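You operate a simulated robot arm through the tools that you are given. There is no shell and no other tool.

The job below is to be done with a simulated robot arm. You get a single attempt, and the scene is never put back.

JOB
Set the desk calendar to the date on the date card.
Fine: leave the card where it is.

The check looks at the end state, three seconds after you hand in, the way a careful person would. Anything else that was tipped, shoved, dropped, spilled or broken makes it a failure.

ROBOT AND FRAMES
A 6-joint arm with a two-finger parallel gripper, fixed in place. Base frame: the origin is at the foot of the arm, x ahead of it, y to its left, z up. Units: cm, degrees, N and s.
With the tool pointing down near the work surface it reaches from about 14 to 58 cm from the base axis. Its first joint turns from -66.0 to 66.0 degrees. Payload 2.1 kg.
The TCP is the grasp point between the finger pads, 3 cm short of the fingertips. In the tool frame z runs along the fingers and y along their closing line. The gripper opens to 9.4 cm. The fingers are 2.8 cm wide and 1 cm thick; the gripper's body (5 by 9.6 cm) begins 5.5 cm behind the TCP.
Orientation is that of the tool frame in the base frame, as [roll, pitch, yaw] about the fixed x, y, z axes, in that order (R = Rz(yaw) Ry(pitch) Rx(roll)). With the fingers straight down and closing along the base's y, the tool's x points along the base's -x, its y along +y and its z along -z.

CONTROLS
- The arm moves only by the tool step_arm. Its argument "motion" is a list of rows, each a list of 3 entries, a list of its own where there are three numbers: the shift along the tool's x, y, z in cm, then the turn, a rotation vector about the tool's x, y, z in degrees, then the opening, from 0 (shut) to 1 (fully open). In form: [[[x, y, z], [ax, ay, az], fingers], ...]. A call has 1 to 20 rows; each row shifts and turns the commanded pose from where the row before left it, along the tool's axes as they then stand. A row lasts 0.2 s, in which the tool goes at most 5 cm and 8.6 degrees; a call with a longer step from one row to the next is refused whole, and so is a gripper value outside its range. A pose out of reach is approached as far as the arm can. The call stops where the force on the tool passes 40 N (or 10 N more than at its start, if that is more) or the arm is blocked; 0.2 s more then pass. The fingers move at their own pace (about 7.2 cm/s each) and stop on an object; they squeeze with about 21 N. The grip force told is the motor's: it shows also when the fingers shut on nothing. Time passes only in rows, and 0.2 s behind the last, so rows that do not move let the fingers close. The reply holds the time, the measured pose of the TCP, the force on the tool along the base axes, the opening and the grip force, in the units named above and with some noise, with the torque about the TCP (base axes, N m) and any sound that the robot's microphone picked up.
- Cameras (640 x 400 px; columns grow to the right, rows downward): "scene" is fixed at [4.58, -35.99, 50.32]; the picture's right is [0.86, -0.52, 0.00], its down [-0.20, -0.33, -0.92] and it looks along [0.48, 0.79, -0.38] (base axes); focal length 338 px, centre (320, 200). "wrist" rides on the gripper at [7.6, 1.4, -10.3] in the tool frame; the picture's right is [-0.18, 0.98, 0.00], its down [-0.75, -0.14, -0.64] and it looks along [-0.63, -0.12, 0.77] (tool axes); focal length 243 px, centre (320, 200). There is no depth. A picture from a camera that has moved, and an enlarged one, comes with that camera's place and axes in the base frame and with its lens.
- snapshot(camera): a new picture of that camera. No time passes.
- close_up(camera, box): a new picture of the part [left, top, right, bottom] of that camera's present view, enlarged. No time passes.
- job_done(): hands the job in; it is judged then, once.

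Nothing tells you positions but the pictures and the camera data. Unless the task says otherwise, let go and move clear before handing in.

The tools are called by a JSON object that holds its "op" and its "data". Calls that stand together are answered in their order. step_arm: Moves the arm, as the interface text tells. Its arguments: {"type":"object","properties":{"motion":{"type":"array"}},"required":["motion"]} The other tools are called the same way: snapshot (camera) takes a picture; close_up (camera, box) takes an enlarged picture of a part of a camera's view; job_done () hands the job in.

At the start:

```text
clock: 0.0
position: [28.4, 22.89, 41.7]
ee_rot: [179.9, 0.1, 179.9]
wrist_force: [0.4, -0.3, 0.1]
ft_torque: [-0.01, -0.02, -0.01]
opening: 9.43
grip_force: 0.0
```

scene: 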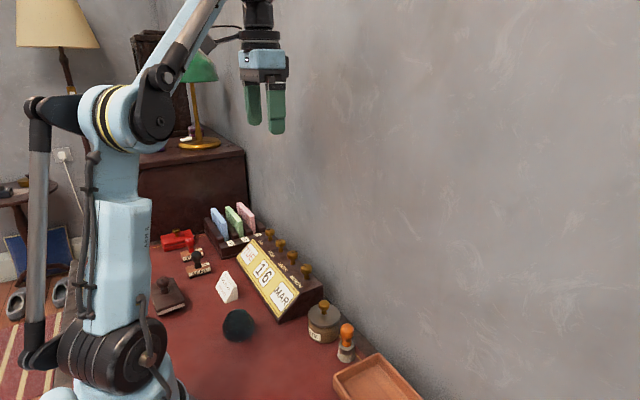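
wrist: 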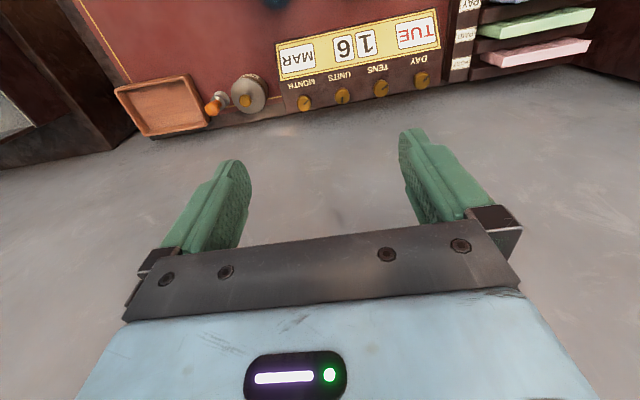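

I see a desk calendar with four knobs on top (day, tens, units, month) and a small white card in front of it. I'll look closer at both before moving.

{"op": "close_up", "data": {"camera": "scene", "box": [200, 220, 360, 320]}}

{"op": "close_up", "data": {"camera": "scene", "box": [205, 265, 253, 310]}}

{"op": "close_up", "data": {"camera": "wrist", "box": [260, 0, 480, 130]}}

```text
4.00 times, centred on (280, 270) of scene
camera zoom: at [4.58, -35.99, 50.32], right [0.86, -0.52, 0.0], down [-0.2, -0.33, -0.92], along [0.48, 0.79, -0.38], focal length 1350 px, centre (480, -80)
```

zoom: 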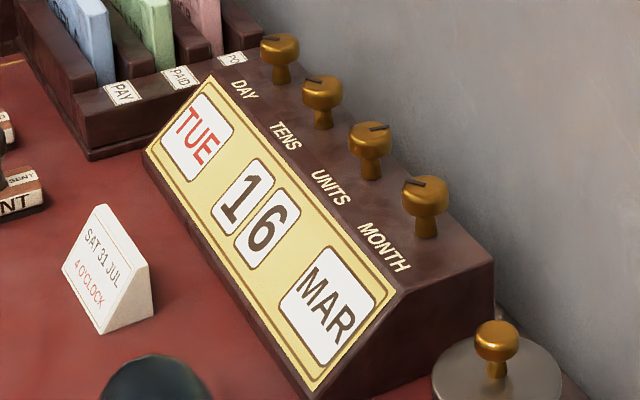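

```text
8.89 times, centred on (229, 288) of scene
camera zoom: at [4.58, -35.99, 50.32], right [0.86, -0.52, 0.0], down [-0.2, -0.33, -0.92], along [0.48, 0.79, -0.38], focal length 3001 px, centre (1129, -578)
```

zoom: 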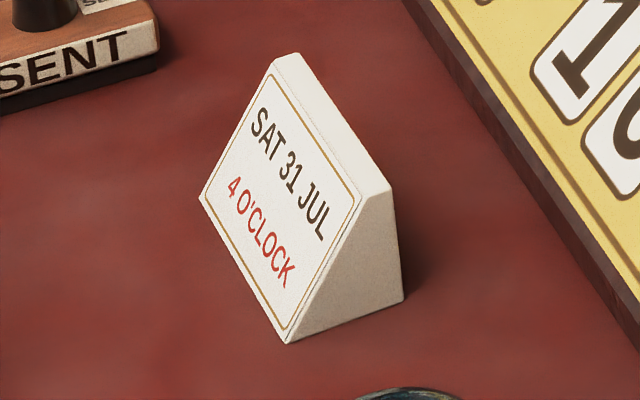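

```text
2.91 times, centred on (370, 65) of wrist
camera zoom: at [20.82, 24.46, 51.98], right [0.18, 0.98, 0.0], down [0.75, -0.14, 0.64], along [0.63, -0.12, -0.77], focal length 706 px, centre (174, 593)
```

zoom: 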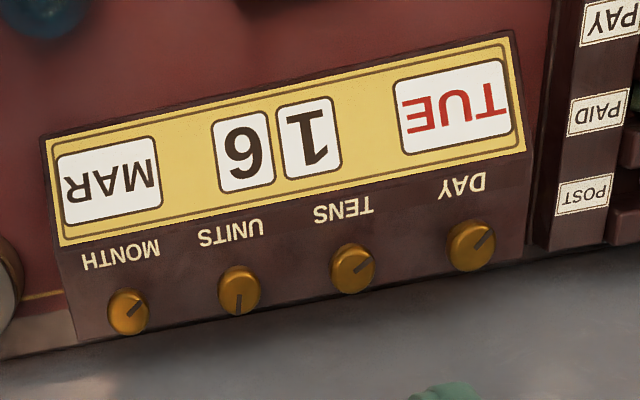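

The card reads SAT 31 JUL and the calendar shows TUE 16 MAR, so all four knobs must change. From the two views I put the knobs at x≈34.5, y≈19 (month) to 39 (day), with tops near z≈8 and the wall close behind. I'll come down in front of the month knob for a better look.

{"op": "step_arm", "data": {"motion": [[[-0.1, -0.5, 3], [0, 0, 0], 1], [[-0.1, -0.8, 4], [0, 0, 0], 1], [[-0.1, -0.8, 4], [0, 0, 0], 1], [[-0.1, -0.8, 3.5], [0, 0, 0], 0.7], [[0, -0.5, 2], [0, 0, 0], 0.6], [[0, 0, 0], [0, 0, 0], 0.5]]}}

{"op": "snapshot", "data": {"camera": "wrist"}}

{"op": "snapshot", "data": {"camera": "scene"}}

```text
clock: 1.4
position: [28.93, 19.38, 25.04]
ee_rot: [-180.0, 0.0, -180.0]
wrist_force: [-0.8, 0.3, -0.2]
ft_torque: [0.01, 0.0, -0.02]
opening: 4.7
grip_force: 0.0
```

```text
taken
camera wrist: at [21.43, 20.91, 35.31], right [0.18, 0.98, 0.0], down [0.75, -0.14, 0.64], along [0.63, -0.12, -0.77], focal length 243 px, centre (320, 200)
```

wrist: 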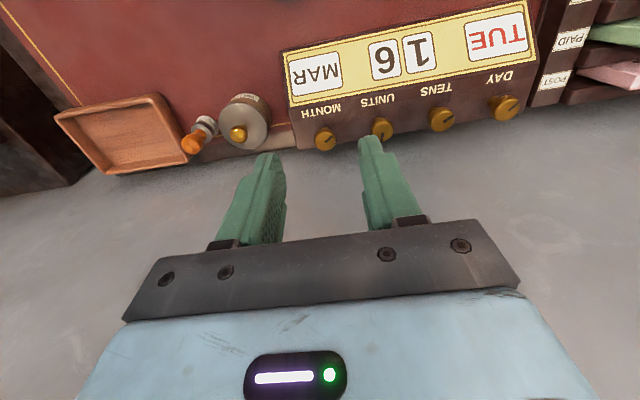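

```text
taken
```

scene: 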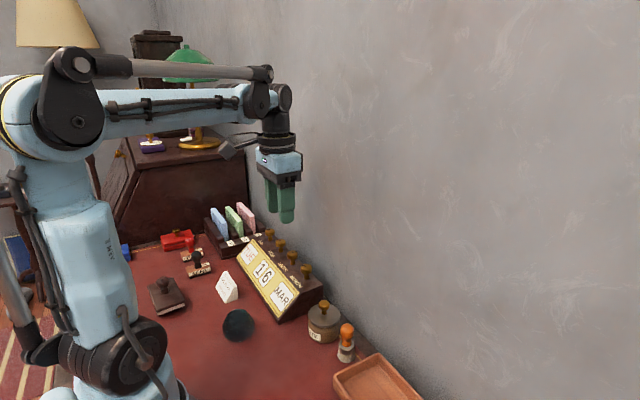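

{"op": "close_up", "data": {"camera": "wrist", "box": [280, 50, 440, 160]}}

{"op": "close_up", "data": {"camera": "wrist", "box": [400, 0, 560, 130]}}

{"op": "close_up", "data": {"camera": "scene", "box": [255, 225, 355, 325]}}

{"op": "close_up", "data": {"camera": "scene", "box": [290, 260, 440, 400]}}

```text
3.64 times, centred on (360, 105) of wrist
camera zoom: at [21.43, 20.91, 35.31], right [0.18, 0.98, 0.0], down [0.75, -0.14, 0.64], along [0.63, -0.12, -0.77], focal length 882 px, centre (174, 546)
```

zoom: 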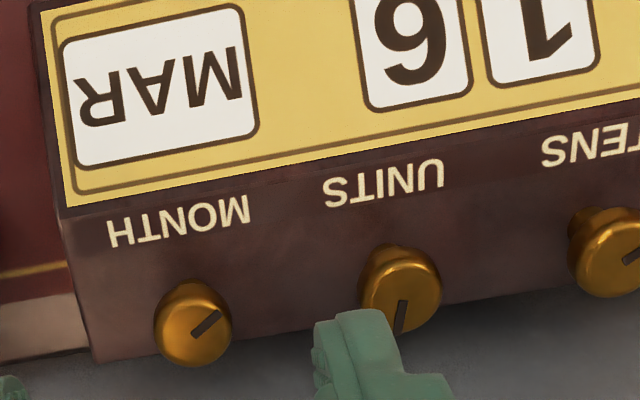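

```text
3.08 times, centred on (480, 65) of wrist
camera zoom: at [21.43, 20.91, 35.31], right [0.18, 0.98, 0.0], down [0.75, -0.14, 0.64], along [0.63, -0.12, -0.77], focal length 746 px, centre (-172, 615)
```

zoom: 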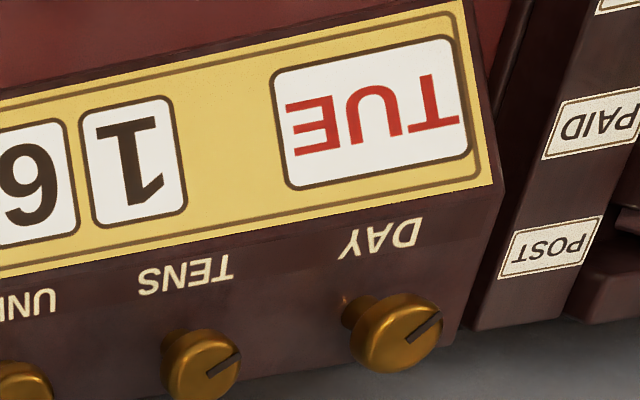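

```text
4.00 times, centred on (305, 275) of scene
camera zoom: at [4.58, -35.99, 50.32], right [0.86, -0.52, 0.0], down [-0.2, -0.33, -0.92], along [0.48, 0.79, -0.38], focal length 1350 px, centre (380, -100)
```

zoom: 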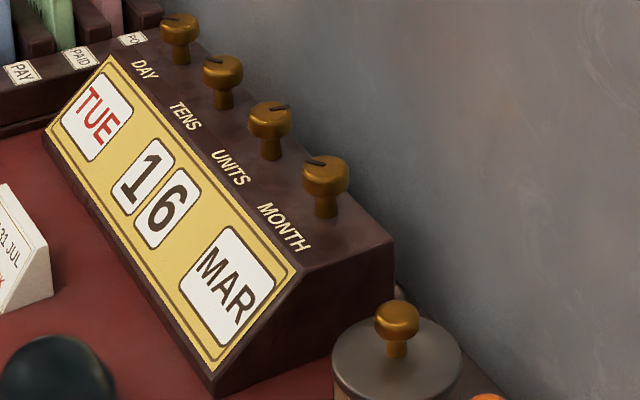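

```text
2.86 times, centred on (365, 330) of scene
camera zoom: at [4.58, -35.99, 50.32], right [0.86, -0.52, 0.0], down [-0.2, -0.33, -0.92], along [0.48, 0.79, -0.38], focal length 964 px, centre (191, -171)
```

zoom: 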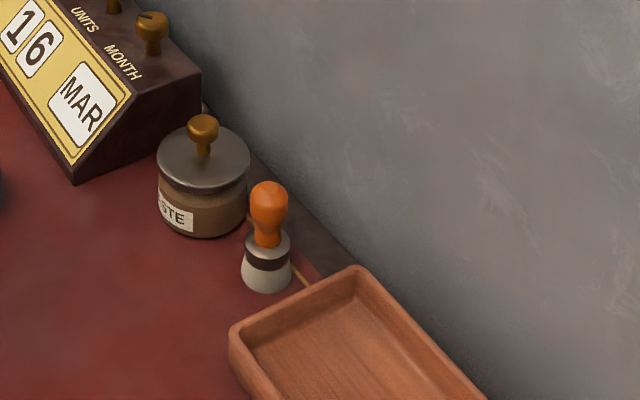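

Triangulating both views puts the month knob near (34.5, 19.1), top z≈8.6, with only about 3 cm to the wall behind it. I'll tilt the gripper so its body leans away from the wall, then hover over the month knob.

{"op": "step_arm", "data": {"motion": [[[0, 0, 0], [0, -8, 0], 0.5], [[0, 0, 0], [0, -8, 0], 0.5], [[0, 0, 0], [0, -8, 0], 0.5], [[0, 0, 0], [0, -8, 0], 0.5], [[0, 0, 0], [0, -8, 0], 0.5], [[0, 0, 0], [0, 0, 0], 0.5], [[0.85, -0.06, 2.7], [0, 0, 0], 0.5], [[0.85, -0.06, 2.7], [0, 0, 0], 0.5], [[0.85, -0.06, 2.7], [0, 0, 0], 0.5], [[0.85, -0.06, 2.7], [0, 0, 0], 0.5], [[0, 0, 0], [0, 0, 0], 0.5]]}}

{"op": "snapshot", "data": {"camera": "wrist"}}

{"op": "snapshot", "data": {"camera": "scene"}}

```text
clock: 3.8
position: [33.27, 19.25, 14.6]
ee_rot: [-180.0, 40.0, -180.0]
wrist_force: [-1.0, 0.9, -0.7]
ft_torque: [0.01, 0.0, -0.01]
opening: 4.68
grip_force: 0.1
```

```text
taken
camera wrist: at [20.8, 20.76, 17.65], right [0.14, 0.98, 0.12], down [0.16, -0.14, 0.98], along [0.98, -0.12, -0.18], focal length 243 px, centre (320, 200)
```

wrist: 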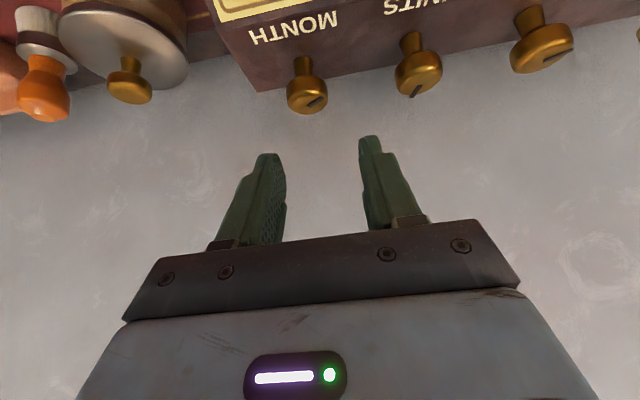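

```text
taken
```

scene: 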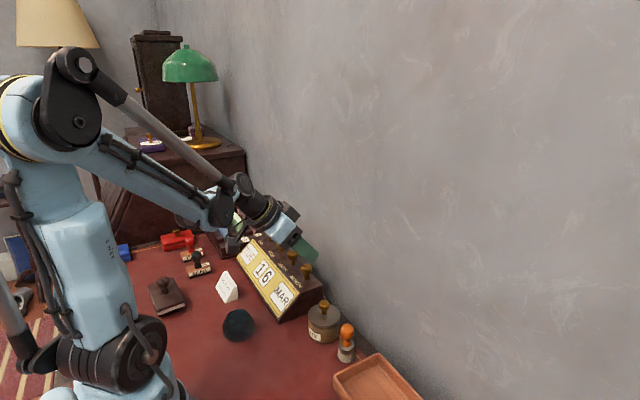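

{"op": "close_up", "data": {"camera": "wrist", "box": [260, 20, 460, 145]}}

{"op": "close_up", "data": {"camera": "scene", "box": [230, 190, 350, 290]}}

```text
3.20 times, centred on (360, 82) of wrist
camera zoom: at [20.8, 20.76, 17.65], right [0.14, 0.98, 0.12], down [0.16, -0.14, 0.98], along [0.98, -0.12, -0.18], focal length 776 px, centre (192, 576)
```

zoom: 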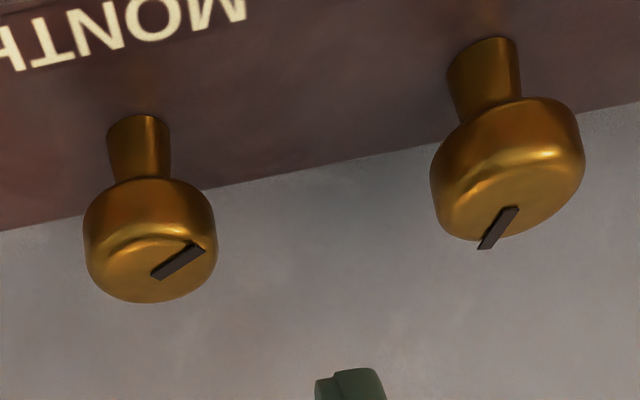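

```text
4.00 times, centred on (290, 240) of scene
camera zoom: at [4.58, -35.99, 50.32], right [0.86, -0.52, 0.0], down [-0.2, -0.33, -0.92], along [0.48, 0.79, -0.38], focal length 1350 px, centre (440, 40)
```

zoom: 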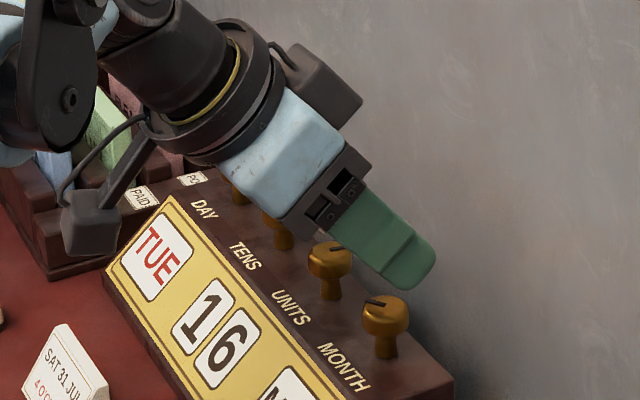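

The month knob sits centred between the open fingers, at about (34.5, 19.07) with its top near z 8.85. I'll lower straight down around it and close gently.

{"op": "step_arm", "data": {"motion": [[[0.8, -0.06, 1.0], [0, 0, 0], 0.5], [[0.8, -0.06, 1.0], [0, 0, 0], 0.5], [[0.8, -0.06, 1.0], [0, 0, 0], 0.5], [[0.8, 0, 0.94], [0, 0, 0], 0.5], [[0, 0, 0], [0, 0, 0], 0.5]]}}

{"op": "snapshot", "data": {"camera": "wrist"}}

{"op": "close_up", "data": {"camera": "scene", "box": [230, 210, 350, 310]}}

```text
clock: 5.0
position: [33.36, 19.24, 9.65]
ee_rot: [-180.0, 39.9, 180.0]
wrist_force: [-0.5, 0.4, -0.4]
ft_torque: [-0.04, 0.02, 0.02]
opening: 4.72
grip_force: 0.2
```

```text
taken
camera wrist: at [20.94, 20.69, 12.63], right [0.14, 0.98, 0.12], down [0.16, -0.14, 0.98], along [0.98, -0.12, -0.18], focal length 243 px, centre (320, 200)
```

wrist: 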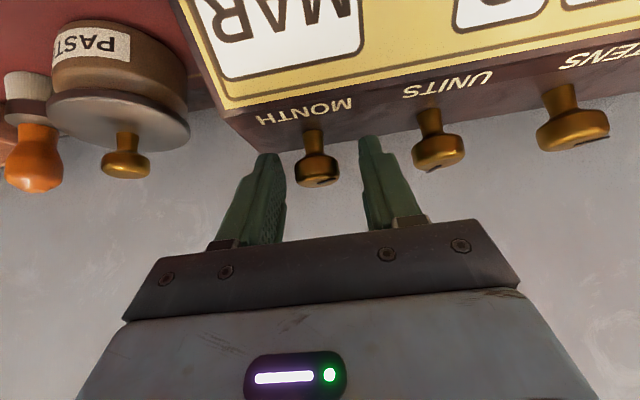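

```text
4.00 times, centred on (290, 260) of scene
camera zoom: at [4.58, -35.99, 50.32], right [0.86, -0.52, 0.0], down [-0.2, -0.33, -0.92], along [0.48, 0.79, -0.38], focal length 1350 px, centre (440, -40)
```

zoom: 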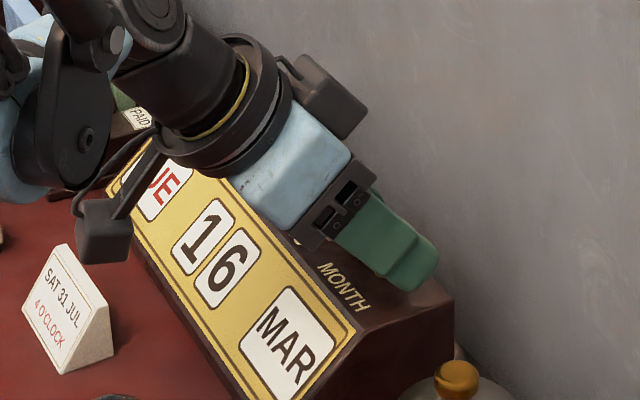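

The fingers straddle the month knob, about 0.15 cm off in y. I'll correct that, close, and read the forces.

{"op": "step_arm", "data": {"motion": [[[0, -0.16, 0], [0, 0, 0], 0.5], [[0, 0, 0], [0, 0, 0], 0.35], [[0, 0, 0], [0, 0, 0], 0.2], [[0, 0, 0], [0, 0, 0], 0.1], [[0, 0, 0], [0, 0, 0], 0.1]]}}

{"op": "snapshot", "data": {"camera": "wrist"}}

```text
clock: 6.2
position: [33.27, 18.99, 9.68]
ee_rot: [-180.0, 40.0, -180.0]
wrist_force: [-1.1, -3.7, -0.1]
ft_torque: [-0.04, -0.04, -0.08]
opening: 2.54
grip_force: 45.6
```

```text
taken
camera wrist: at [20.89, 20.53, 12.66], right [0.14, 0.98, 0.12], down [0.16, -0.14, 0.98], along [0.98, -0.12, -0.18], focal length 243 px, centre (320, 200)
```

wrist: 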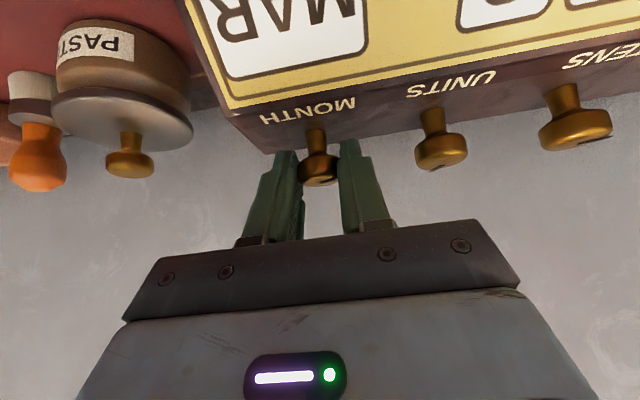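

The fingers hold the month knob (2.54 cm wide) and forces are small. I'll turn it 24° counter-clockwise from above, about the knob axis, and watch the month window.

{"op": "step_arm", "data": {"motion": [[[0, -0.05, 0], [0, 0, 0], 0.1], [[-0.009, -0.164, 0.007], [-5.142, 0, -6.128], 0.1], [[-0.009, -0.164, 0.007], [-5.142, 0, -6.128], 0.1], [[-0.009, -0.164, 0.007], [-5.142, 0, -6.128], 0.1], [[0, 0, 0], [0, 0, 0], 0.1]]}}

{"op": "snapshot", "data": {"camera": "wrist"}}

{"op": "close_up", "data": {"camera": "scene", "box": [230, 220, 350, 320]}}

```text
clock: 7.4
position: [33.33, 18.58, 9.68]
ee_rot: [179.9, 40.2, -156.0]
wrist_force: [23.3, 22.7, -22.1]
ft_torque: [0.25, -0.3, 0.16]
opening: 2.5
grip_force: 45.0
```

```text
taken
camera wrist: at [21.48, 14.85, 12.65], right [-0.27, 0.95, 0.12], down [0.21, -0.06, 0.98], along [0.94, 0.29, -0.18], focal length 243 px, centre (320, 200)
```

wrist: 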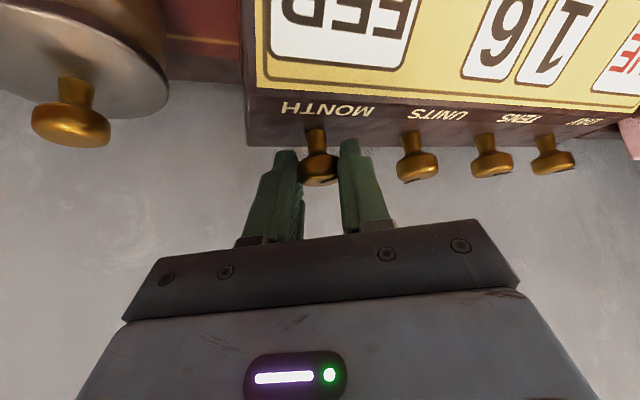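

```text
4.00 times, centred on (290, 270) of scene
camera zoom: at [4.59, -35.99, 50.32], right [0.86, -0.52, 0.0], down [-0.2, -0.33, -0.92], along [0.48, 0.79, -0.38], focal length 1350 px, centre (440, -80)
```

zoom: 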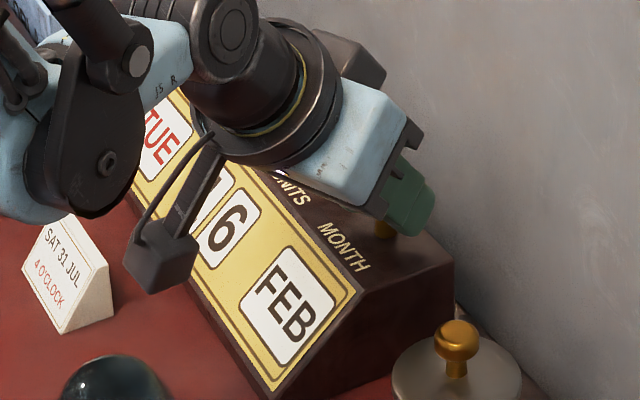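

Counter-clockwise took the month from MAR to FEB, so clockwise advances it. The force on the tool is higher than I want, so I'll pause for one row to see whether it settles.

{"op": "step_arm", "data": {"motion": [[[0, 0, 0], [0, 0, 0], 0.1]]}}

{"op": "close_up", "data": {"camera": "wrist", "box": [230, 80, 460, 250]}}

{"op": "snapshot", "data": {"camera": "scene"}}

```text
clock: 7.8
position: [33.35, 18.54, 9.66]
ee_rot: [179.8, 40.1, -156.0]
wrist_force: [23.9, 27.8, -18.3]
ft_torque: [0.2, 0.0, 0.2]
opening: 2.58
grip_force: 44.4
```

```text
2.35 times, centred on (345, 165) of wrist
camera zoom: at [21.46, 14.85, 12.66], right [-0.27, 0.95, 0.12], down [0.21, -0.06, 0.98], along [0.94, 0.29, -0.18], focal length 571 px, centre (261, 282)
```

zoom: 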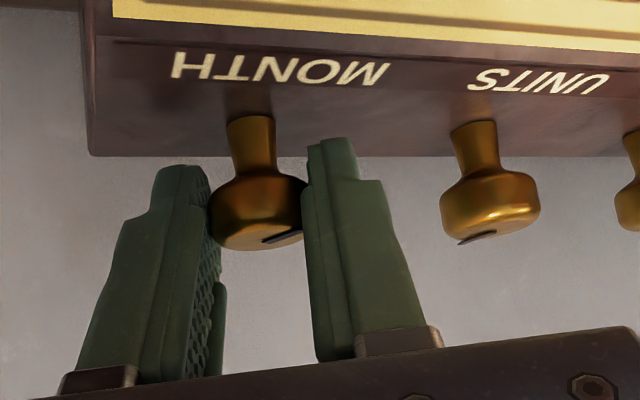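

```text
taken
```

scene: 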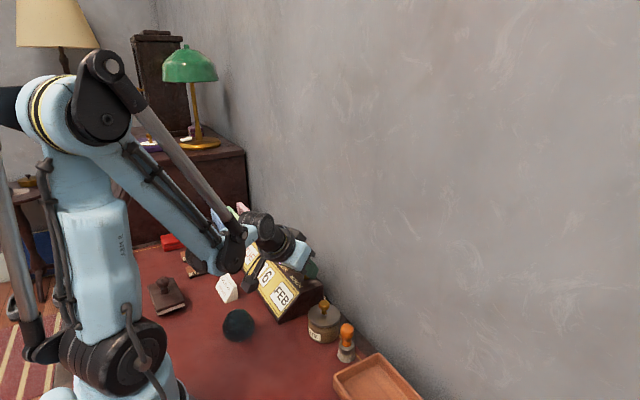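

{"op": "step_arm", "data": {"motion": [[[-0.028, 0.035, 0.076], [0, 0, 0], 0.1], [[0, 0, 0], [0, 0, 0], 0.1]]}}

```text
clock: 8.4
position: [33.33, 18.51, 9.57]
ee_rot: [179.9, 40.3, -156.0]
wrist_force: [-13.8, 9.1, 37.3]
ft_torque: [0.44, -0.19, 0.16]
opening: 2.56
grip_force: 45.1
```

The contact is very stiff along the fingers, so small axis errors build force. I'll back off slightly and try a lighter grip so the pads can settle on the knob.

{"op": "step_arm", "data": {"motion": [[[-0.01, 0.05, -0.036], [0, 0, 0], 0.2], [[0, 0, 0], [0, 0, 0], 0.25], [[0, 0, 0], [0, 0, 0], 0.25]]}}

```text
clock: 9.2
position: [33.29, 18.54, 9.7]
ee_rot: [-179.9, 40.1, -156.0]
wrist_force: [-10.9, 0.1, 24.0]
ft_torque: [0.48, -0.85, 0.07]
opening: 2.54
grip_force: 45.0
```

{"op": "step_arm", "data": {"motion": [[[0, 0, 0], [0, 0, 0], 0.34], [[0, 0, 0], [0, 0, 0], 0.34]]}}

{"op": "close_up", "data": {"camera": "wrist", "box": [230, 0, 640, 250]}}

{"op": "close_up", "data": {"camera": "scene", "box": [230, 220, 350, 320]}}

```text
clock: 9.8
position: [33.36, 18.4, 9.48]
ee_rot: [-180.0, 40.1, -155.9]
wrist_force: [-0.7, -0.1, -1.2]
ft_torque: [0.02, 0.02, 0.03]
opening: 3.2
grip_force: 0.1
```

```text
1.56 times, centred on (435, 125) of wrist
camera zoom: at [21.42, 14.89, 12.62], right [-0.27, 0.96, 0.12], down [0.21, -0.06, 0.98], along [0.94, 0.29, -0.18], focal length 379 px, centre (140, 317)
```

zoom: 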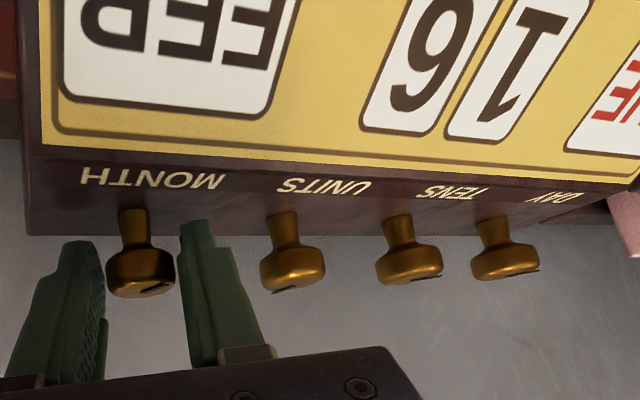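

```text
4.00 times, centred on (290, 270) of scene
camera zoom: at [4.58, -35.99, 50.32], right [0.86, -0.52, 0.0], down [-0.2, -0.33, -0.92], along [0.48, 0.79, -0.38], focal length 1350 px, centre (440, -80)
```

zoom: 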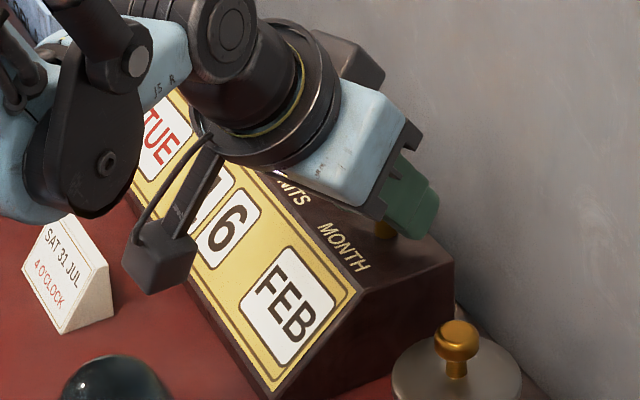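

Released, the knob holds FEB and forces drop to zero. I'll swing the open fingers further counter-clockwise, regrip, and turn clockwise about 32° with a corrected turning centre.

{"op": "step_arm", "data": {"motion": [[[-0.007, -0.132, 0.006], [-5.142, 0, -6.128], 0.31], [[-0.007, -0.132, 0.006], [-5.142, 0, -6.128], 0.31], [[0, 0, 0], [0, 0, 0], 0.2], [[0, 0, 0], [0, 0, 0], 0.2]]}}

{"op": "step_arm", "data": {"motion": [[[-0.007, 0.132, 0.006], [5.142, 0, 6.128], 0.2], [[-0.007, 0.132, 0.006], [5.142, 0, 6.128], 0.2]]}}

{"op": "close_up", "data": {"camera": "scene", "box": [230, 220, 350, 320]}}

```text
clock: 10.8
position: [33.59, 18.31, 9.62]
ee_rot: [-180.0, 40.1, -140.1]
wrist_force: [1.5, -5.1, 1.3]
ft_torque: [-0.06, 0.16, -0.02]
opening: 2.52
grip_force: 45.0
```

```text
clock: 11.4
position: [33.48, 18.55, 9.71]
ee_rot: [-179.9, 40.0, -155.9]
wrist_force: [-9.4, -7.7, 14.4]
ft_torque: [-0.25, -0.34, -0.08]
opening: 2.55
grip_force: 45.1
```

```text
4.00 times, centred on (290, 270) of scene
camera zoom: at [4.57, -36.0, 50.32], right [0.86, -0.52, 0.0], down [-0.2, -0.33, -0.92], along [0.48, 0.79, -0.38], focal length 1350 px, centre (440, -80)
```

zoom: 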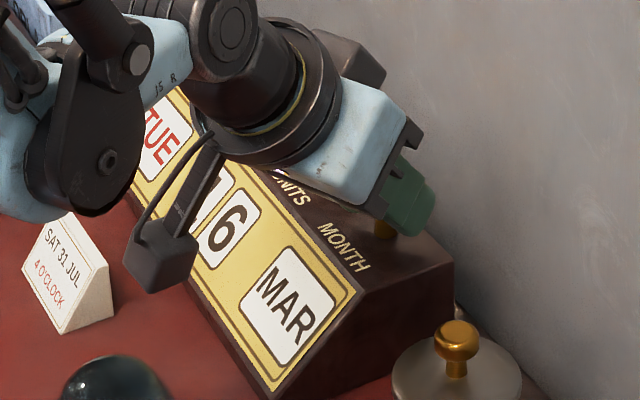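

{"op": "step_arm", "data": {"motion": [[[-0.007, 0.132, -0.01], [5.142, 0, 6.128], 0.2], [[-0.007, 0.132, -0.01], [5.142, 0, 6.128], 0.2]]}}

{"op": "close_up", "data": {"camera": "scene", "box": [230, 220, 350, 320]}}

{"op": "close_up", "data": {"camera": "wrist", "box": [230, 80, 460, 250]}}

```text
clock: 12.0
position: [33.33, 18.81, 9.67]
ee_rot: [179.9, 39.8, -172.1]
wrist_force: [4.7, 7.0, -16.7]
ft_torque: [-0.13, -0.29, 0.12]
opening: 2.52
grip_force: 44.8
```

```text
4.00 times, centred on (290, 270) of scene
camera zoom: at [4.59, -35.99, 50.32], right [0.86, -0.52, 0.0], down [-0.2, -0.33, -0.92], along [0.48, 0.79, -0.38], focal length 1350 px, centre (440, -80)
```

zoom: 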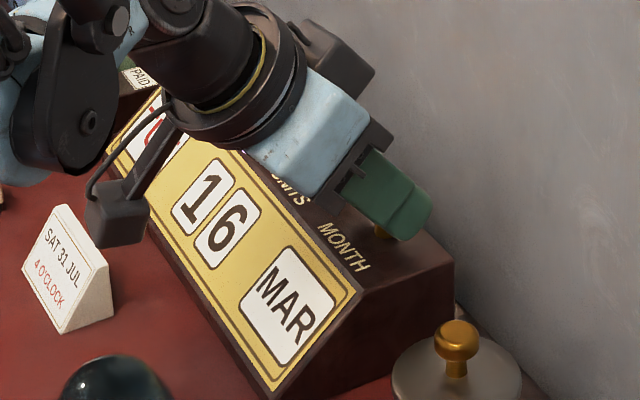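

```text
2.35 times, centred on (345, 165) of wrist
camera zoom: at [20.86, 18.63, 12.7], right [0.0, 0.99, 0.12], down [0.18, -0.12, 0.98], along [0.98, 0.02, -0.18], focal length 571 px, centre (261, 282)
```

zoom: 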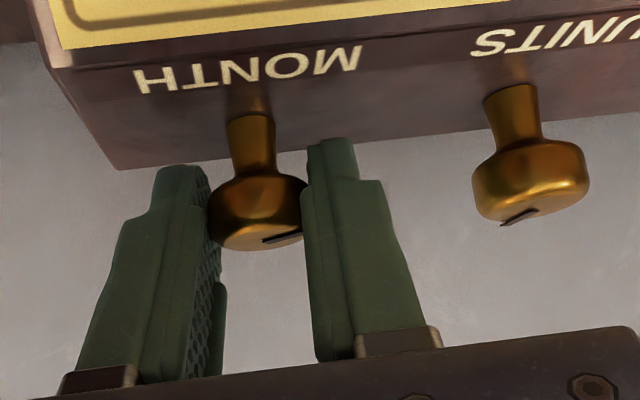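

Turning works smoothly with modest forces and the month is back at MAR. I'll continue clockwise with the same grip.

{"op": "step_arm", "data": {"motion": [[[-0.007, 0.132, 0.01], [5.142, 0, 6.128], 0.2], [[-0.007, 0.132, 0.006], [5.142, 0, 6.128], 0.2], [[-0.007, 0.132, 0.006], [5.142, 0, 6.128], 0.2]]}}

{"op": "close_up", "data": {"camera": "scene", "box": [230, 220, 350, 320]}}

```text
clock: 12.8
position: [33.39, 19.31, 9.7]
ee_rot: [179.7, 40.0, 163.9]
wrist_force: [14.3, 15.5, -9.6]
ft_torque: [0.31, 0.72, 0.21]
opening: 2.54
grip_force: 44.8
```

```text
4.00 times, centred on (290, 270) of scene
camera zoom: at [4.58, -35.99, 50.32], right [0.86, -0.52, 0.0], down [-0.2, -0.33, -0.92], along [0.48, 0.79, -0.38], focal length 1350 px, centre (440, -80)
```

zoom: 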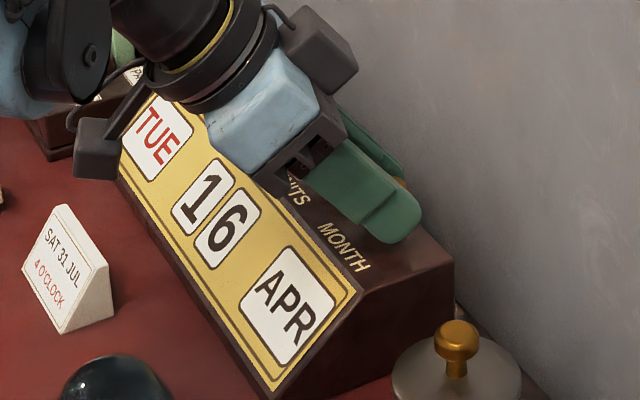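

{"op": "step_arm", "data": {"motion": [[[-0.007, 0.16, 0.02], [5.142, 0, 6.128], 0.2], [[-0.007, 0.14, 0.006], [5.142, 0, 6.128], 0.2], [[-0.007, 0.132, 0.006], [5.142, 0, 6.128], 0.2]]}}

{"op": "close_up", "data": {"camera": "scene", "box": [230, 220, 350, 320]}}

{"op": "snapshot", "data": {"camera": "wrist"}}

```text
clock: 13.6
position: [33.59, 19.56, 9.83]
ee_rot: [179.7, 40.1, 140.0]
wrist_force: [-0.6, 25.6, 3.0]
ft_torque: [-0.26, -0.67, 0.22]
opening: 2.52
grip_force: 44.7
```

```text
4.00 times, centred on (290, 270) of scene
camera zoom: at [4.58, -35.99, 50.32], right [0.86, -0.52, 0.0], down [-0.2, -0.33, -0.92], along [0.48, 0.79, -0.38], focal length 1350 px, centre (440, -80)
```

zoom: 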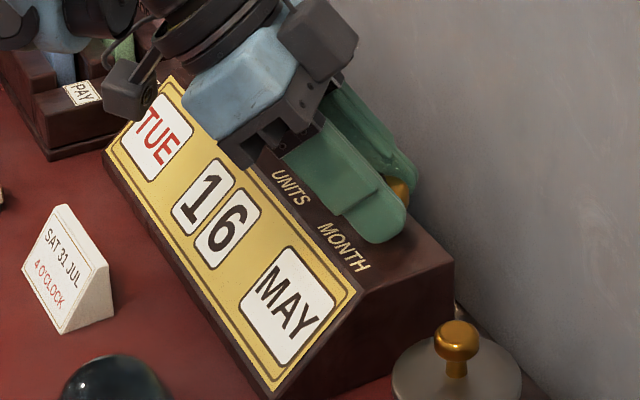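

```text
taken
camera wrist: at [24.93, 28.8, 12.71], right [0.74, 0.66, 0.12], down [0.03, -0.22, 0.98], along [0.68, -0.71, -0.18], focal length 243 px, centre (320, 200)
```

wrist: 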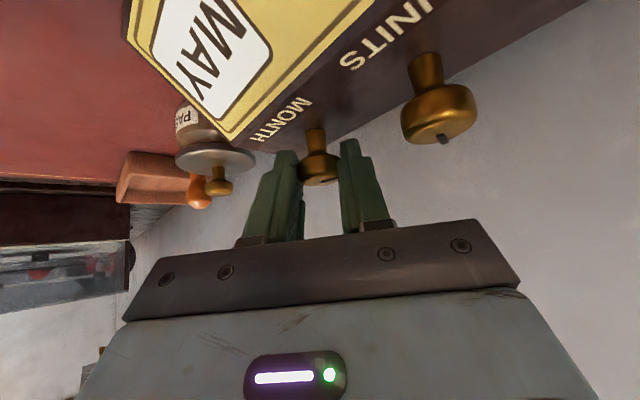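

The month now shows MAY, so two more steps. I'll release, swing the open fingers back counter-clockwise and regrip for another clockwise stroke.

{"op": "step_arm", "data": {"motion": [[[0, 0, 0], [0, 0, 0], 0.31], [[0, 0, 0], [0, 0, 0], 0.31], [[-0.007, -0.132, 0.006], [-5.142, 0, -6.128], 0.31], [[-0.007, -0.132, 0.006], [-5.142, 0, -6.128], 0.31], [[-0.007, -0.132, 0.006], [-5.142, 0, -6.128], 0.31], [[-0.007, -0.132, 0.006], [-5.142, 0, -6.128], 0.31], [[-0.007, -0.132, 0.006], [-5.142, 0, -6.128], 0.31], [[-0.007, -0.132, 0.006], [-5.142, 0, -6.128], 0.31], [[-0.007, -0.132, 0.006], [-5.142, 0, -6.128], 0.31], [[-0.007, -0.132, 0.006], [-5.142, 0, -6.128], 0.31], [[0, 0, 0], [0, 0, 0], 0.31]]}}

{"op": "snapshot", "data": {"camera": "wrist"}}

{"op": "close_up", "data": {"camera": "scene", "box": [230, 220, 350, 320]}}

```text
clock: 16.0
position: [33.48, 18.6, 9.55]
ee_rot: [179.9, 40.1, -155.9]
wrist_force: [0.5, -0.9, 0.8]
ft_torque: [0.02, 0.0, 0.0]
opening: 2.92
grip_force: 0.0
```

```text
taken
camera wrist: at [21.55, 14.93, 12.63], right [-0.27, 0.95, 0.12], down [0.21, -0.06, 0.98], along [0.94, 0.29, -0.18], focal length 243 px, centre (320, 200)
```

wrist: 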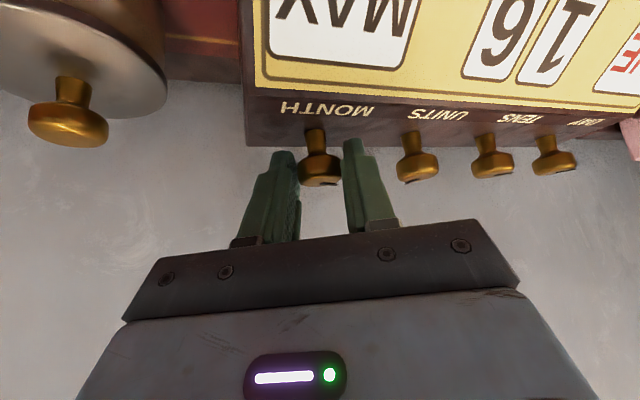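

```text
4.00 times, centred on (290, 270) of scene
camera zoom: at [4.58, -35.99, 50.32], right [0.86, -0.52, 0.0], down [-0.2, -0.33, -0.92], along [0.48, 0.79, -0.38], focal length 1350 px, centre (440, -80)
```

zoom: 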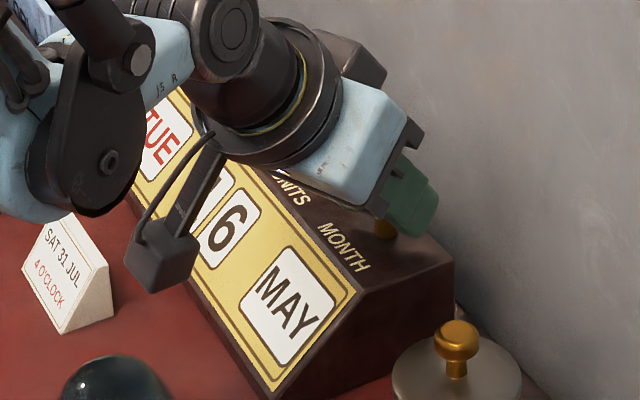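

{"op": "step_arm", "data": {"motion": [[[0, 0, 0], [0, 0, 0], 0.2], [[0, 0, 0], [0, 0, 0], 0.2], [[-0.007, 0.132, 0.006], [5.142, 0, 6.128], 0.2], [[-0.007, 0.132, 0.006], [5.142, 0, 6.128], 0.2], [[-0.007, 0.132, 0.006], [5.142, 0, 6.128], 0.2]]}}

{"op": "close_up", "data": {"camera": "scene", "box": [230, 220, 350, 320]}}

```text
clock: 17.2
position: [33.47, 19.07, 9.49]
ee_rot: [-179.8, 40.1, -180.0]
wrist_force: [9.2, -4.0, -2.4]
ft_torque: [-0.46, -0.73, -0.07]
opening: 2.56
grip_force: 44.7
```

```text
4.00 times, centred on (290, 270) of scene
camera zoom: at [4.58, -35.99, 50.32], right [0.86, -0.52, 0.0], down [-0.2, -0.33, -0.92], along [0.48, 0.79, -0.38], focal length 1350 px, centre (440, -80)
```

zoom: 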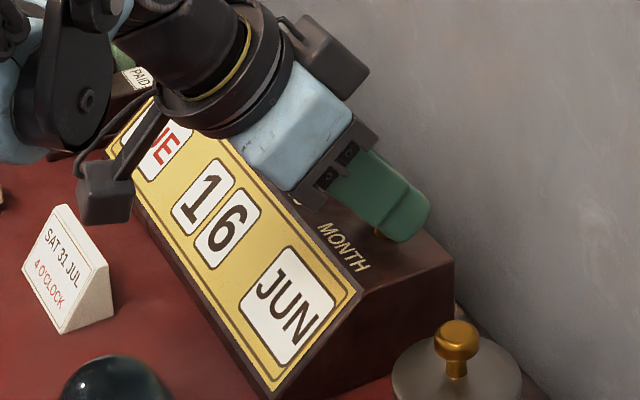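

The month is at JUN with low forces. I'll continue clockwise about 33° more for JUL.

{"op": "step_arm", "data": {"motion": [[[-0.007, 0.132, 0.006], [5.142, 0, 6.128], 0.2], [[-0.007, 0.132, 0.006], [5.142, 0, 6.128], 0.2], [[-0.007, 0.132, 0.006], [5.142, 0, 6.128], 0.2], [[-0.007, 0.132, 0.006], [5.142, 0, 6.128], 0.2]]}}

{"op": "close_up", "data": {"camera": "scene", "box": [230, 220, 350, 320]}}

```text
clock: 18.2
position: [33.49, 19.53, 9.61]
ee_rot: [179.9, 40.1, 148.1]
wrist_force: [2.0, 3.8, 22.8]
ft_torque: [0.25, 0.46, 0.05]
opening: 2.51
grip_force: 45.1
```

```text
4.00 times, centred on (290, 270) of scene
camera zoom: at [4.57, -36.0, 50.32], right [0.86, -0.52, 0.0], down [-0.2, -0.33, -0.93], along [0.48, 0.79, -0.38], focal length 1350 px, centre (440, -80)
```

zoom: 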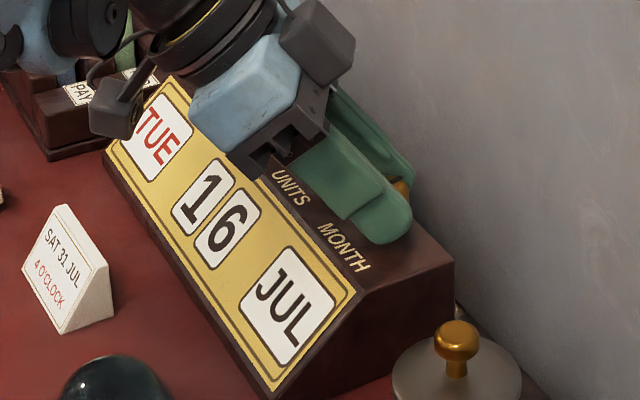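

JUL is showing. I'll release, lift straight up and square the tool for the units knob.

{"op": "step_arm", "data": {"motion": [[[0, 0, 0], [0, 0, 0], 0.32], [[0, 0, 0], [0, 0, 0], 0.36], [[-1.3, 0, -1.55], [0, 0, 0], 0.4], [[-1.3, 0, -1.55], [0, 0, 0], 0.4], [[-1.3, 0, -1.55], [0, 0, 0], 0.4], [[-0.007, -0.132, 0.006], [-5.142, 0, -6.128], 0.4], [[-0.007, -0.132, 0.006], [-5.142, 0, -6.128], 0.4], [[-0.007, -0.132, 0.006], [-5.142, 0, -6.128], 0.4], [[-0.007, -0.132, 0.006], [-5.142, 0, -6.128], 0.4], [[0, 2.3, 0], [0, 0, 0], 0.4], [[0, 2.3, 0], [0, 0, 0], 0.4], [[0, 2.2, 0], [0, 0, 0], 0.4], [[0, 0, 0], [0, 0, 0], 0.4]]}}

{"op": "snapshot", "data": {"camera": "wrist"}}

{"op": "close_up", "data": {"camera": "scene", "box": [200, 200, 360, 320]}}

```text
clock: 21.0
position: [33.57, 25.72, 15.66]
ee_rot: [180.0, 40.0, -180.0]
wrist_force: [-0.4, -0.8, -0.2]
ft_torque: [0.02, 0.01, 0.02]
opening: 3.73
grip_force: 0.0
```

```text
taken
camera wrist: at [21.13, 27.2, 18.72], right [0.14, 0.98, 0.12], down [0.16, -0.14, 0.98], along [0.98, -0.12, -0.18], focal length 243 px, centre (320, 200)
```

wrist: 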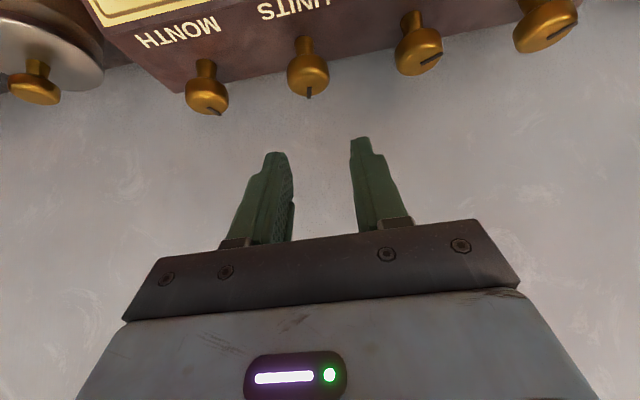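

```text
3.33 times, centred on (280, 260) of scene
camera zoom: at [4.58, -35.99, 50.32], right [0.86, -0.52, 0.0], down [-0.2, -0.33, -0.92], along [0.48, 0.79, -0.38], focal length 1125 px, centre (453, 0)
```

zoom: 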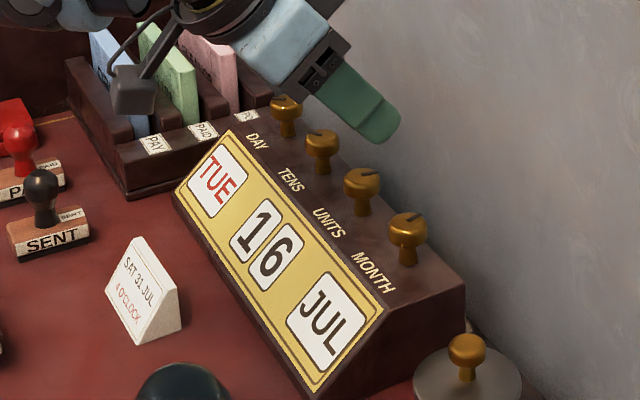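

JUL is set and the other windows are unchanged. I'll zoom in to place the units, tens and day knobs.

{"op": "close_up", "data": {"camera": "wrist", "box": [170, 0, 350, 120]}}

{"op": "close_up", "data": {"camera": "wrist", "box": [380, 0, 600, 120]}}

{"op": "close_up", "data": {"camera": "scene", "box": [260, 220, 320, 290]}}

```text
3.33 times, centred on (260, 60) of wrist
camera zoom: at [21.13, 27.2, 18.72], right [0.14, 0.98, 0.12], down [0.16, -0.14, 0.98], along [0.98, -0.12, -0.18], focal length 809 px, centre (520, 667)
```

zoom: 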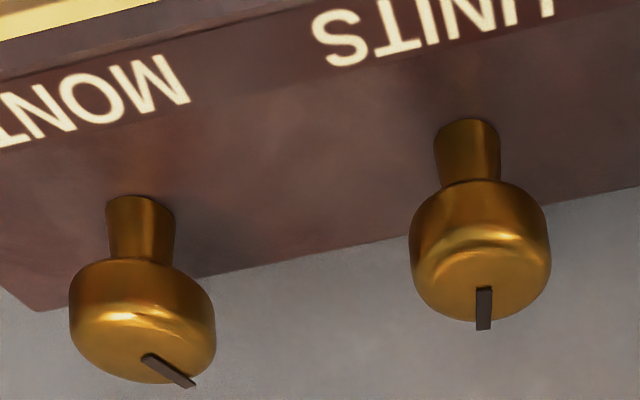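

```text
2.91 times, centred on (490, 60) of wrist
camera zoom: at [21.13, 27.2, 18.72], right [0.14, 0.98, 0.12], down [0.16, -0.14, 0.98], along [0.98, -0.12, -0.18], focal length 706 px, centre (-174, 607)
```

zoom: 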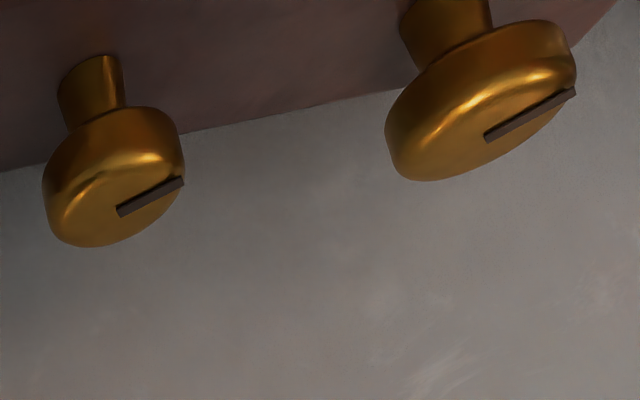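

```text
5.71 times, centred on (290, 255) of scene
camera zoom: at [4.58, -35.99, 50.32], right [0.86, -0.52, 0.0], down [-0.2, -0.33, -0.92], along [0.48, 0.79, -0.38], focal length 1929 px, centre (491, -114)
```

zoom: 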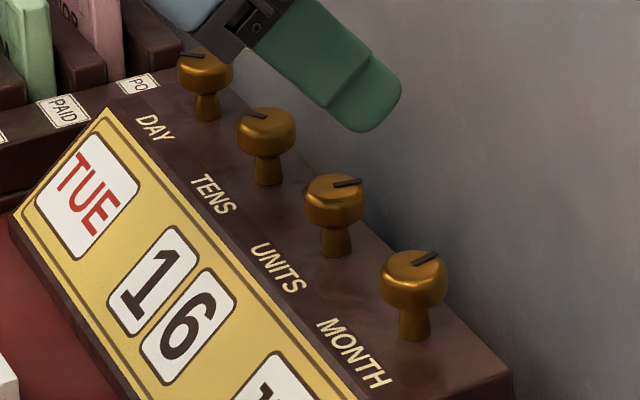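

The knobs are spaced about 6.8 cm, with units at y≈25.7, tens at y≈32.5 and day at y≈39.35. I'm centred over units, so I'll descend, narrow the fingers and swing counter-clockwise before gripping.

{"op": "step_arm", "data": {"motion": [[[1.26, 0, 1.58], [0, 0, 0], 0.4], [[1.3, 0, 1.55], [0, 0, 0], 0.4], [[1.3, 0, 1.55], [0, 0, 0], 0.4], [[0, 0, 0], [0, 0, 0], 0.36], [[0, 0, 0], [0, 0, 0], 0.31]]}}

{"op": "snapshot", "data": {"camera": "wrist"}}

```text
clock: 22.2
position: [33.53, 25.6, 9.74]
ee_rot: [-180.0, 40.0, 180.0]
wrist_force: [-0.3, -0.5, -0.4]
ft_torque: [0.0, 0.01, 0.03]
opening: 2.89
grip_force: 0.0
```

```text
taken
camera wrist: at [21.13, 27.15, 12.72], right [0.14, 0.98, 0.12], down [0.16, -0.14, 0.98], along [0.98, -0.12, -0.18], focal length 243 px, centre (320, 200)
```

wrist: 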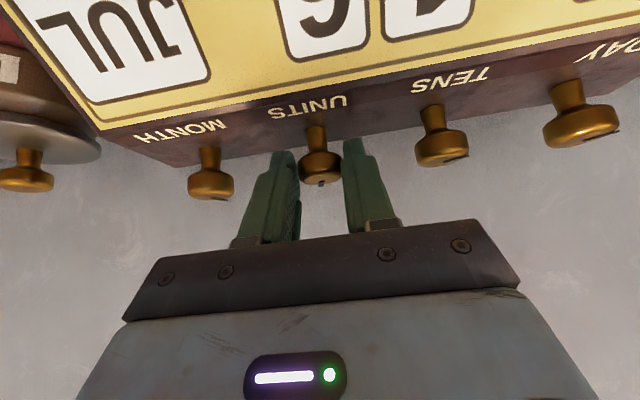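

{"op": "step_arm", "data": {"motion": [[[-0.007, -0.132, 0.006], [-5.142, 0, -6.128], 0.31], [[-0.007, -0.132, 0.006], [-5.142, 0, -6.128], 0.31], [[-0.007, -0.132, 0.006], [-5.142, 0, -6.128], 0.31], [[-0.007, -0.132, 0.006], [-5.142, 0, -6.128], 0.31], [[-0.007, -0.132, 0.006], [-5.142, 0, -6.128], 0.31], [[0, 0, 0], [0, 0, 0], 0.2], [[0, 0, 0], [0, 0, 0], 0.2]]}}

{"op": "step_arm", "data": {"motion": [[[-0.007, 0.132, 0.0], [5.142, 0, 6.128], 0.2], [[-0.007, 0.132, 0.0], [5.142, 0, 6.128], 0.2], [[-0.007, 0.132, 0.0], [5.142, 0, 6.128], 0.2]]}}

{"op": "close_up", "data": {"camera": "scene", "box": [200, 200, 360, 320]}}

```text
clock: 23.8
position: [33.69, 25.18, 9.69]
ee_rot: [180.0, 40.1, -140.1]
wrist_force: [-2.2, 3.7, -0.3]
ft_torque: [0.41, -0.1, 0.03]
opening: 2.56
grip_force: 44.9
```

```text
clock: 24.6
position: [33.6, 25.44, 9.67]
ee_rot: [-179.7, 40.1, -163.9]
wrist_force: [-3.5, -4.3, 17.7]
ft_torque: [-0.41, 0.26, -0.01]
opening: 2.51
grip_force: 45.0
```

```text
3.33 times, centred on (280, 260) of scene
camera zoom: at [4.57, -36.0, 50.32], right [0.86, -0.52, 0.0], down [-0.2, -0.33, -0.93], along [0.48, 0.79, -0.38], focal length 1125 px, centre (453, 0)
```

zoom: 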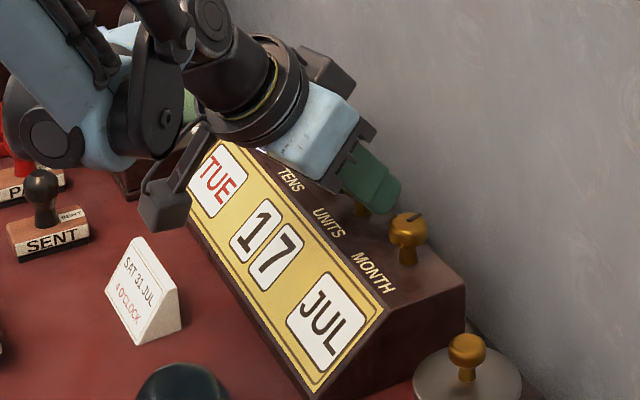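

Units moved to 7 with a clockwise turn. I'll continue the stroke.

{"op": "step_arm", "data": {"motion": [[[-0.02, 0.132, -0.01], [5.142, 0, 6.128], 0.2], [[-0.007, 0.132, 0.006], [5.142, 0, 6.128], 0.2], [[-0.007, 0.132, 0.006], [5.142, 0, 6.128], 0.2]]}}

{"op": "step_arm", "data": {"motion": [[[-0.007, 0.132, 0.006], [5.142, 0, 6.128], 0.2], [[-0.007, 0.132, 0.006], [5.142, 0, 6.128], 0.2], [[-0.007, 0.132, 0.006], [5.142, 0, 6.128], 0.2]]}}

{"op": "close_up", "data": {"camera": "scene", "box": [200, 200, 360, 320]}}

```text
clock: 25.4
position: [33.63, 25.83, 9.62]
ee_rot: [-179.8, 40.0, 171.8]
wrist_force: [-10.4, -11.0, 18.5]
ft_torque: [-0.38, 0.37, -0.1]
opening: 2.57
grip_force: 44.8
```

```text
clock: 26.2
position: [33.71, 26.12, 9.71]
ee_rot: [-179.7, 40.0, 147.8]
wrist_force: [-11.3, -18.4, 13.9]
ft_torque: [-0.19, 0.54, -0.2]
opening: 2.52
grip_force: 45.2
```

```text
3.33 times, centred on (280, 260) of scene
camera zoom: at [4.57, -36.0, 50.32], right [0.86, -0.52, 0.0], down [-0.2, -0.33, -0.92], along [0.48, 0.79, -0.38], focal length 1125 px, centre (453, 0)
```

zoom: 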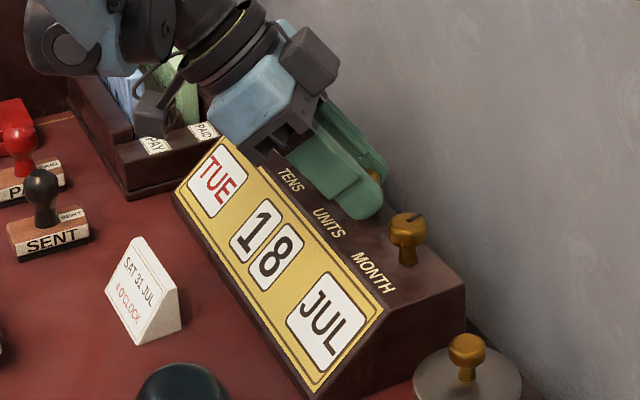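

Units at 8. I'll release, swing back and take another stroke.

{"op": "step_arm", "data": {"motion": [[[0, 0, 0], [0, 0, 0], 0.31], [[0, 0, 0], [0, 0, 0], 0.31], [[-0.007, -0.132, 0.006], [-5.142, 0, -6.128], 0.31], [[-0.007, -0.132, 0.006], [-5.142, 0, -6.128], 0.31], [[-0.007, -0.132, 0.006], [-5.142, 0, -6.128], 0.31], [[-0.007, -0.132, 0.006], [-5.142, 0, -6.128], 0.31], [[-0.007, -0.132, 0.006], [-5.142, 0, -6.128], 0.31], [[-0.007, -0.132, 0.006], [-5.142, 0, -6.128], 0.31], [[-0.007, -0.132, 0.006], [-5.142, 0, -6.128], 0.31], [[-0.007, -0.132, 0.006], [-5.142, 0, -6.128], 0.31], [[-0.007, -0.132, 0.006], [-5.142, 0, -6.128], 0.31], [[0, 0, 0], [0, 0, 0], 0.31]]}}

{"op": "snapshot", "data": {"camera": "wrist"}}

{"op": "close_up", "data": {"camera": "scene", "box": [200, 200, 360, 320]}}

```text
clock: 28.8
position: [33.84, 25.19, 9.65]
ee_rot: [-179.9, 40.0, -140.1]
wrist_force: [0.1, 0.4, 0.0]
ft_torque: [-0.02, 0.04, -0.01]
opening: 2.92
grip_force: 0.0
```

```text
taken
camera wrist: at [23.37, 18.34, 12.63], right [-0.52, 0.84, 0.12], down [0.22, 0.0, 0.98], along [0.82, 0.54, -0.18], focal length 243 px, centre (320, 200)
```

wrist: 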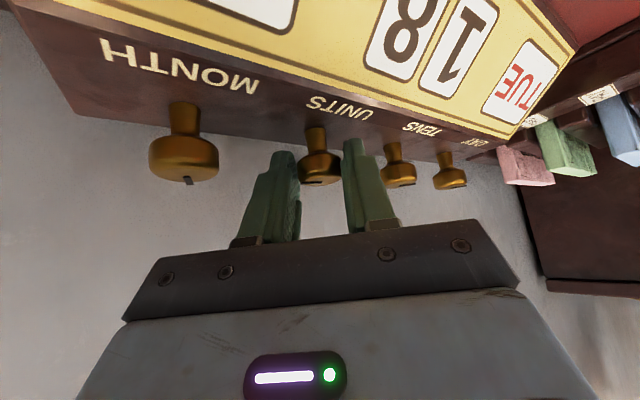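

```text
3.33 times, centred on (280, 260) of scene
camera zoom: at [4.58, -35.99, 50.32], right [0.86, -0.52, 0.0], down [-0.2, -0.33, -0.92], along [0.48, 0.79, -0.38], focal length 1125 px, centre (453, 0)
```

zoom: 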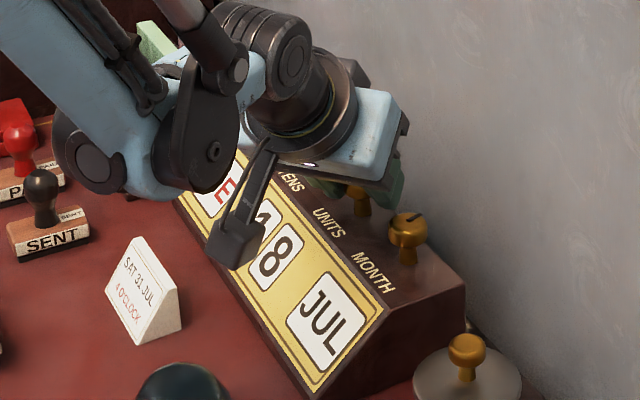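

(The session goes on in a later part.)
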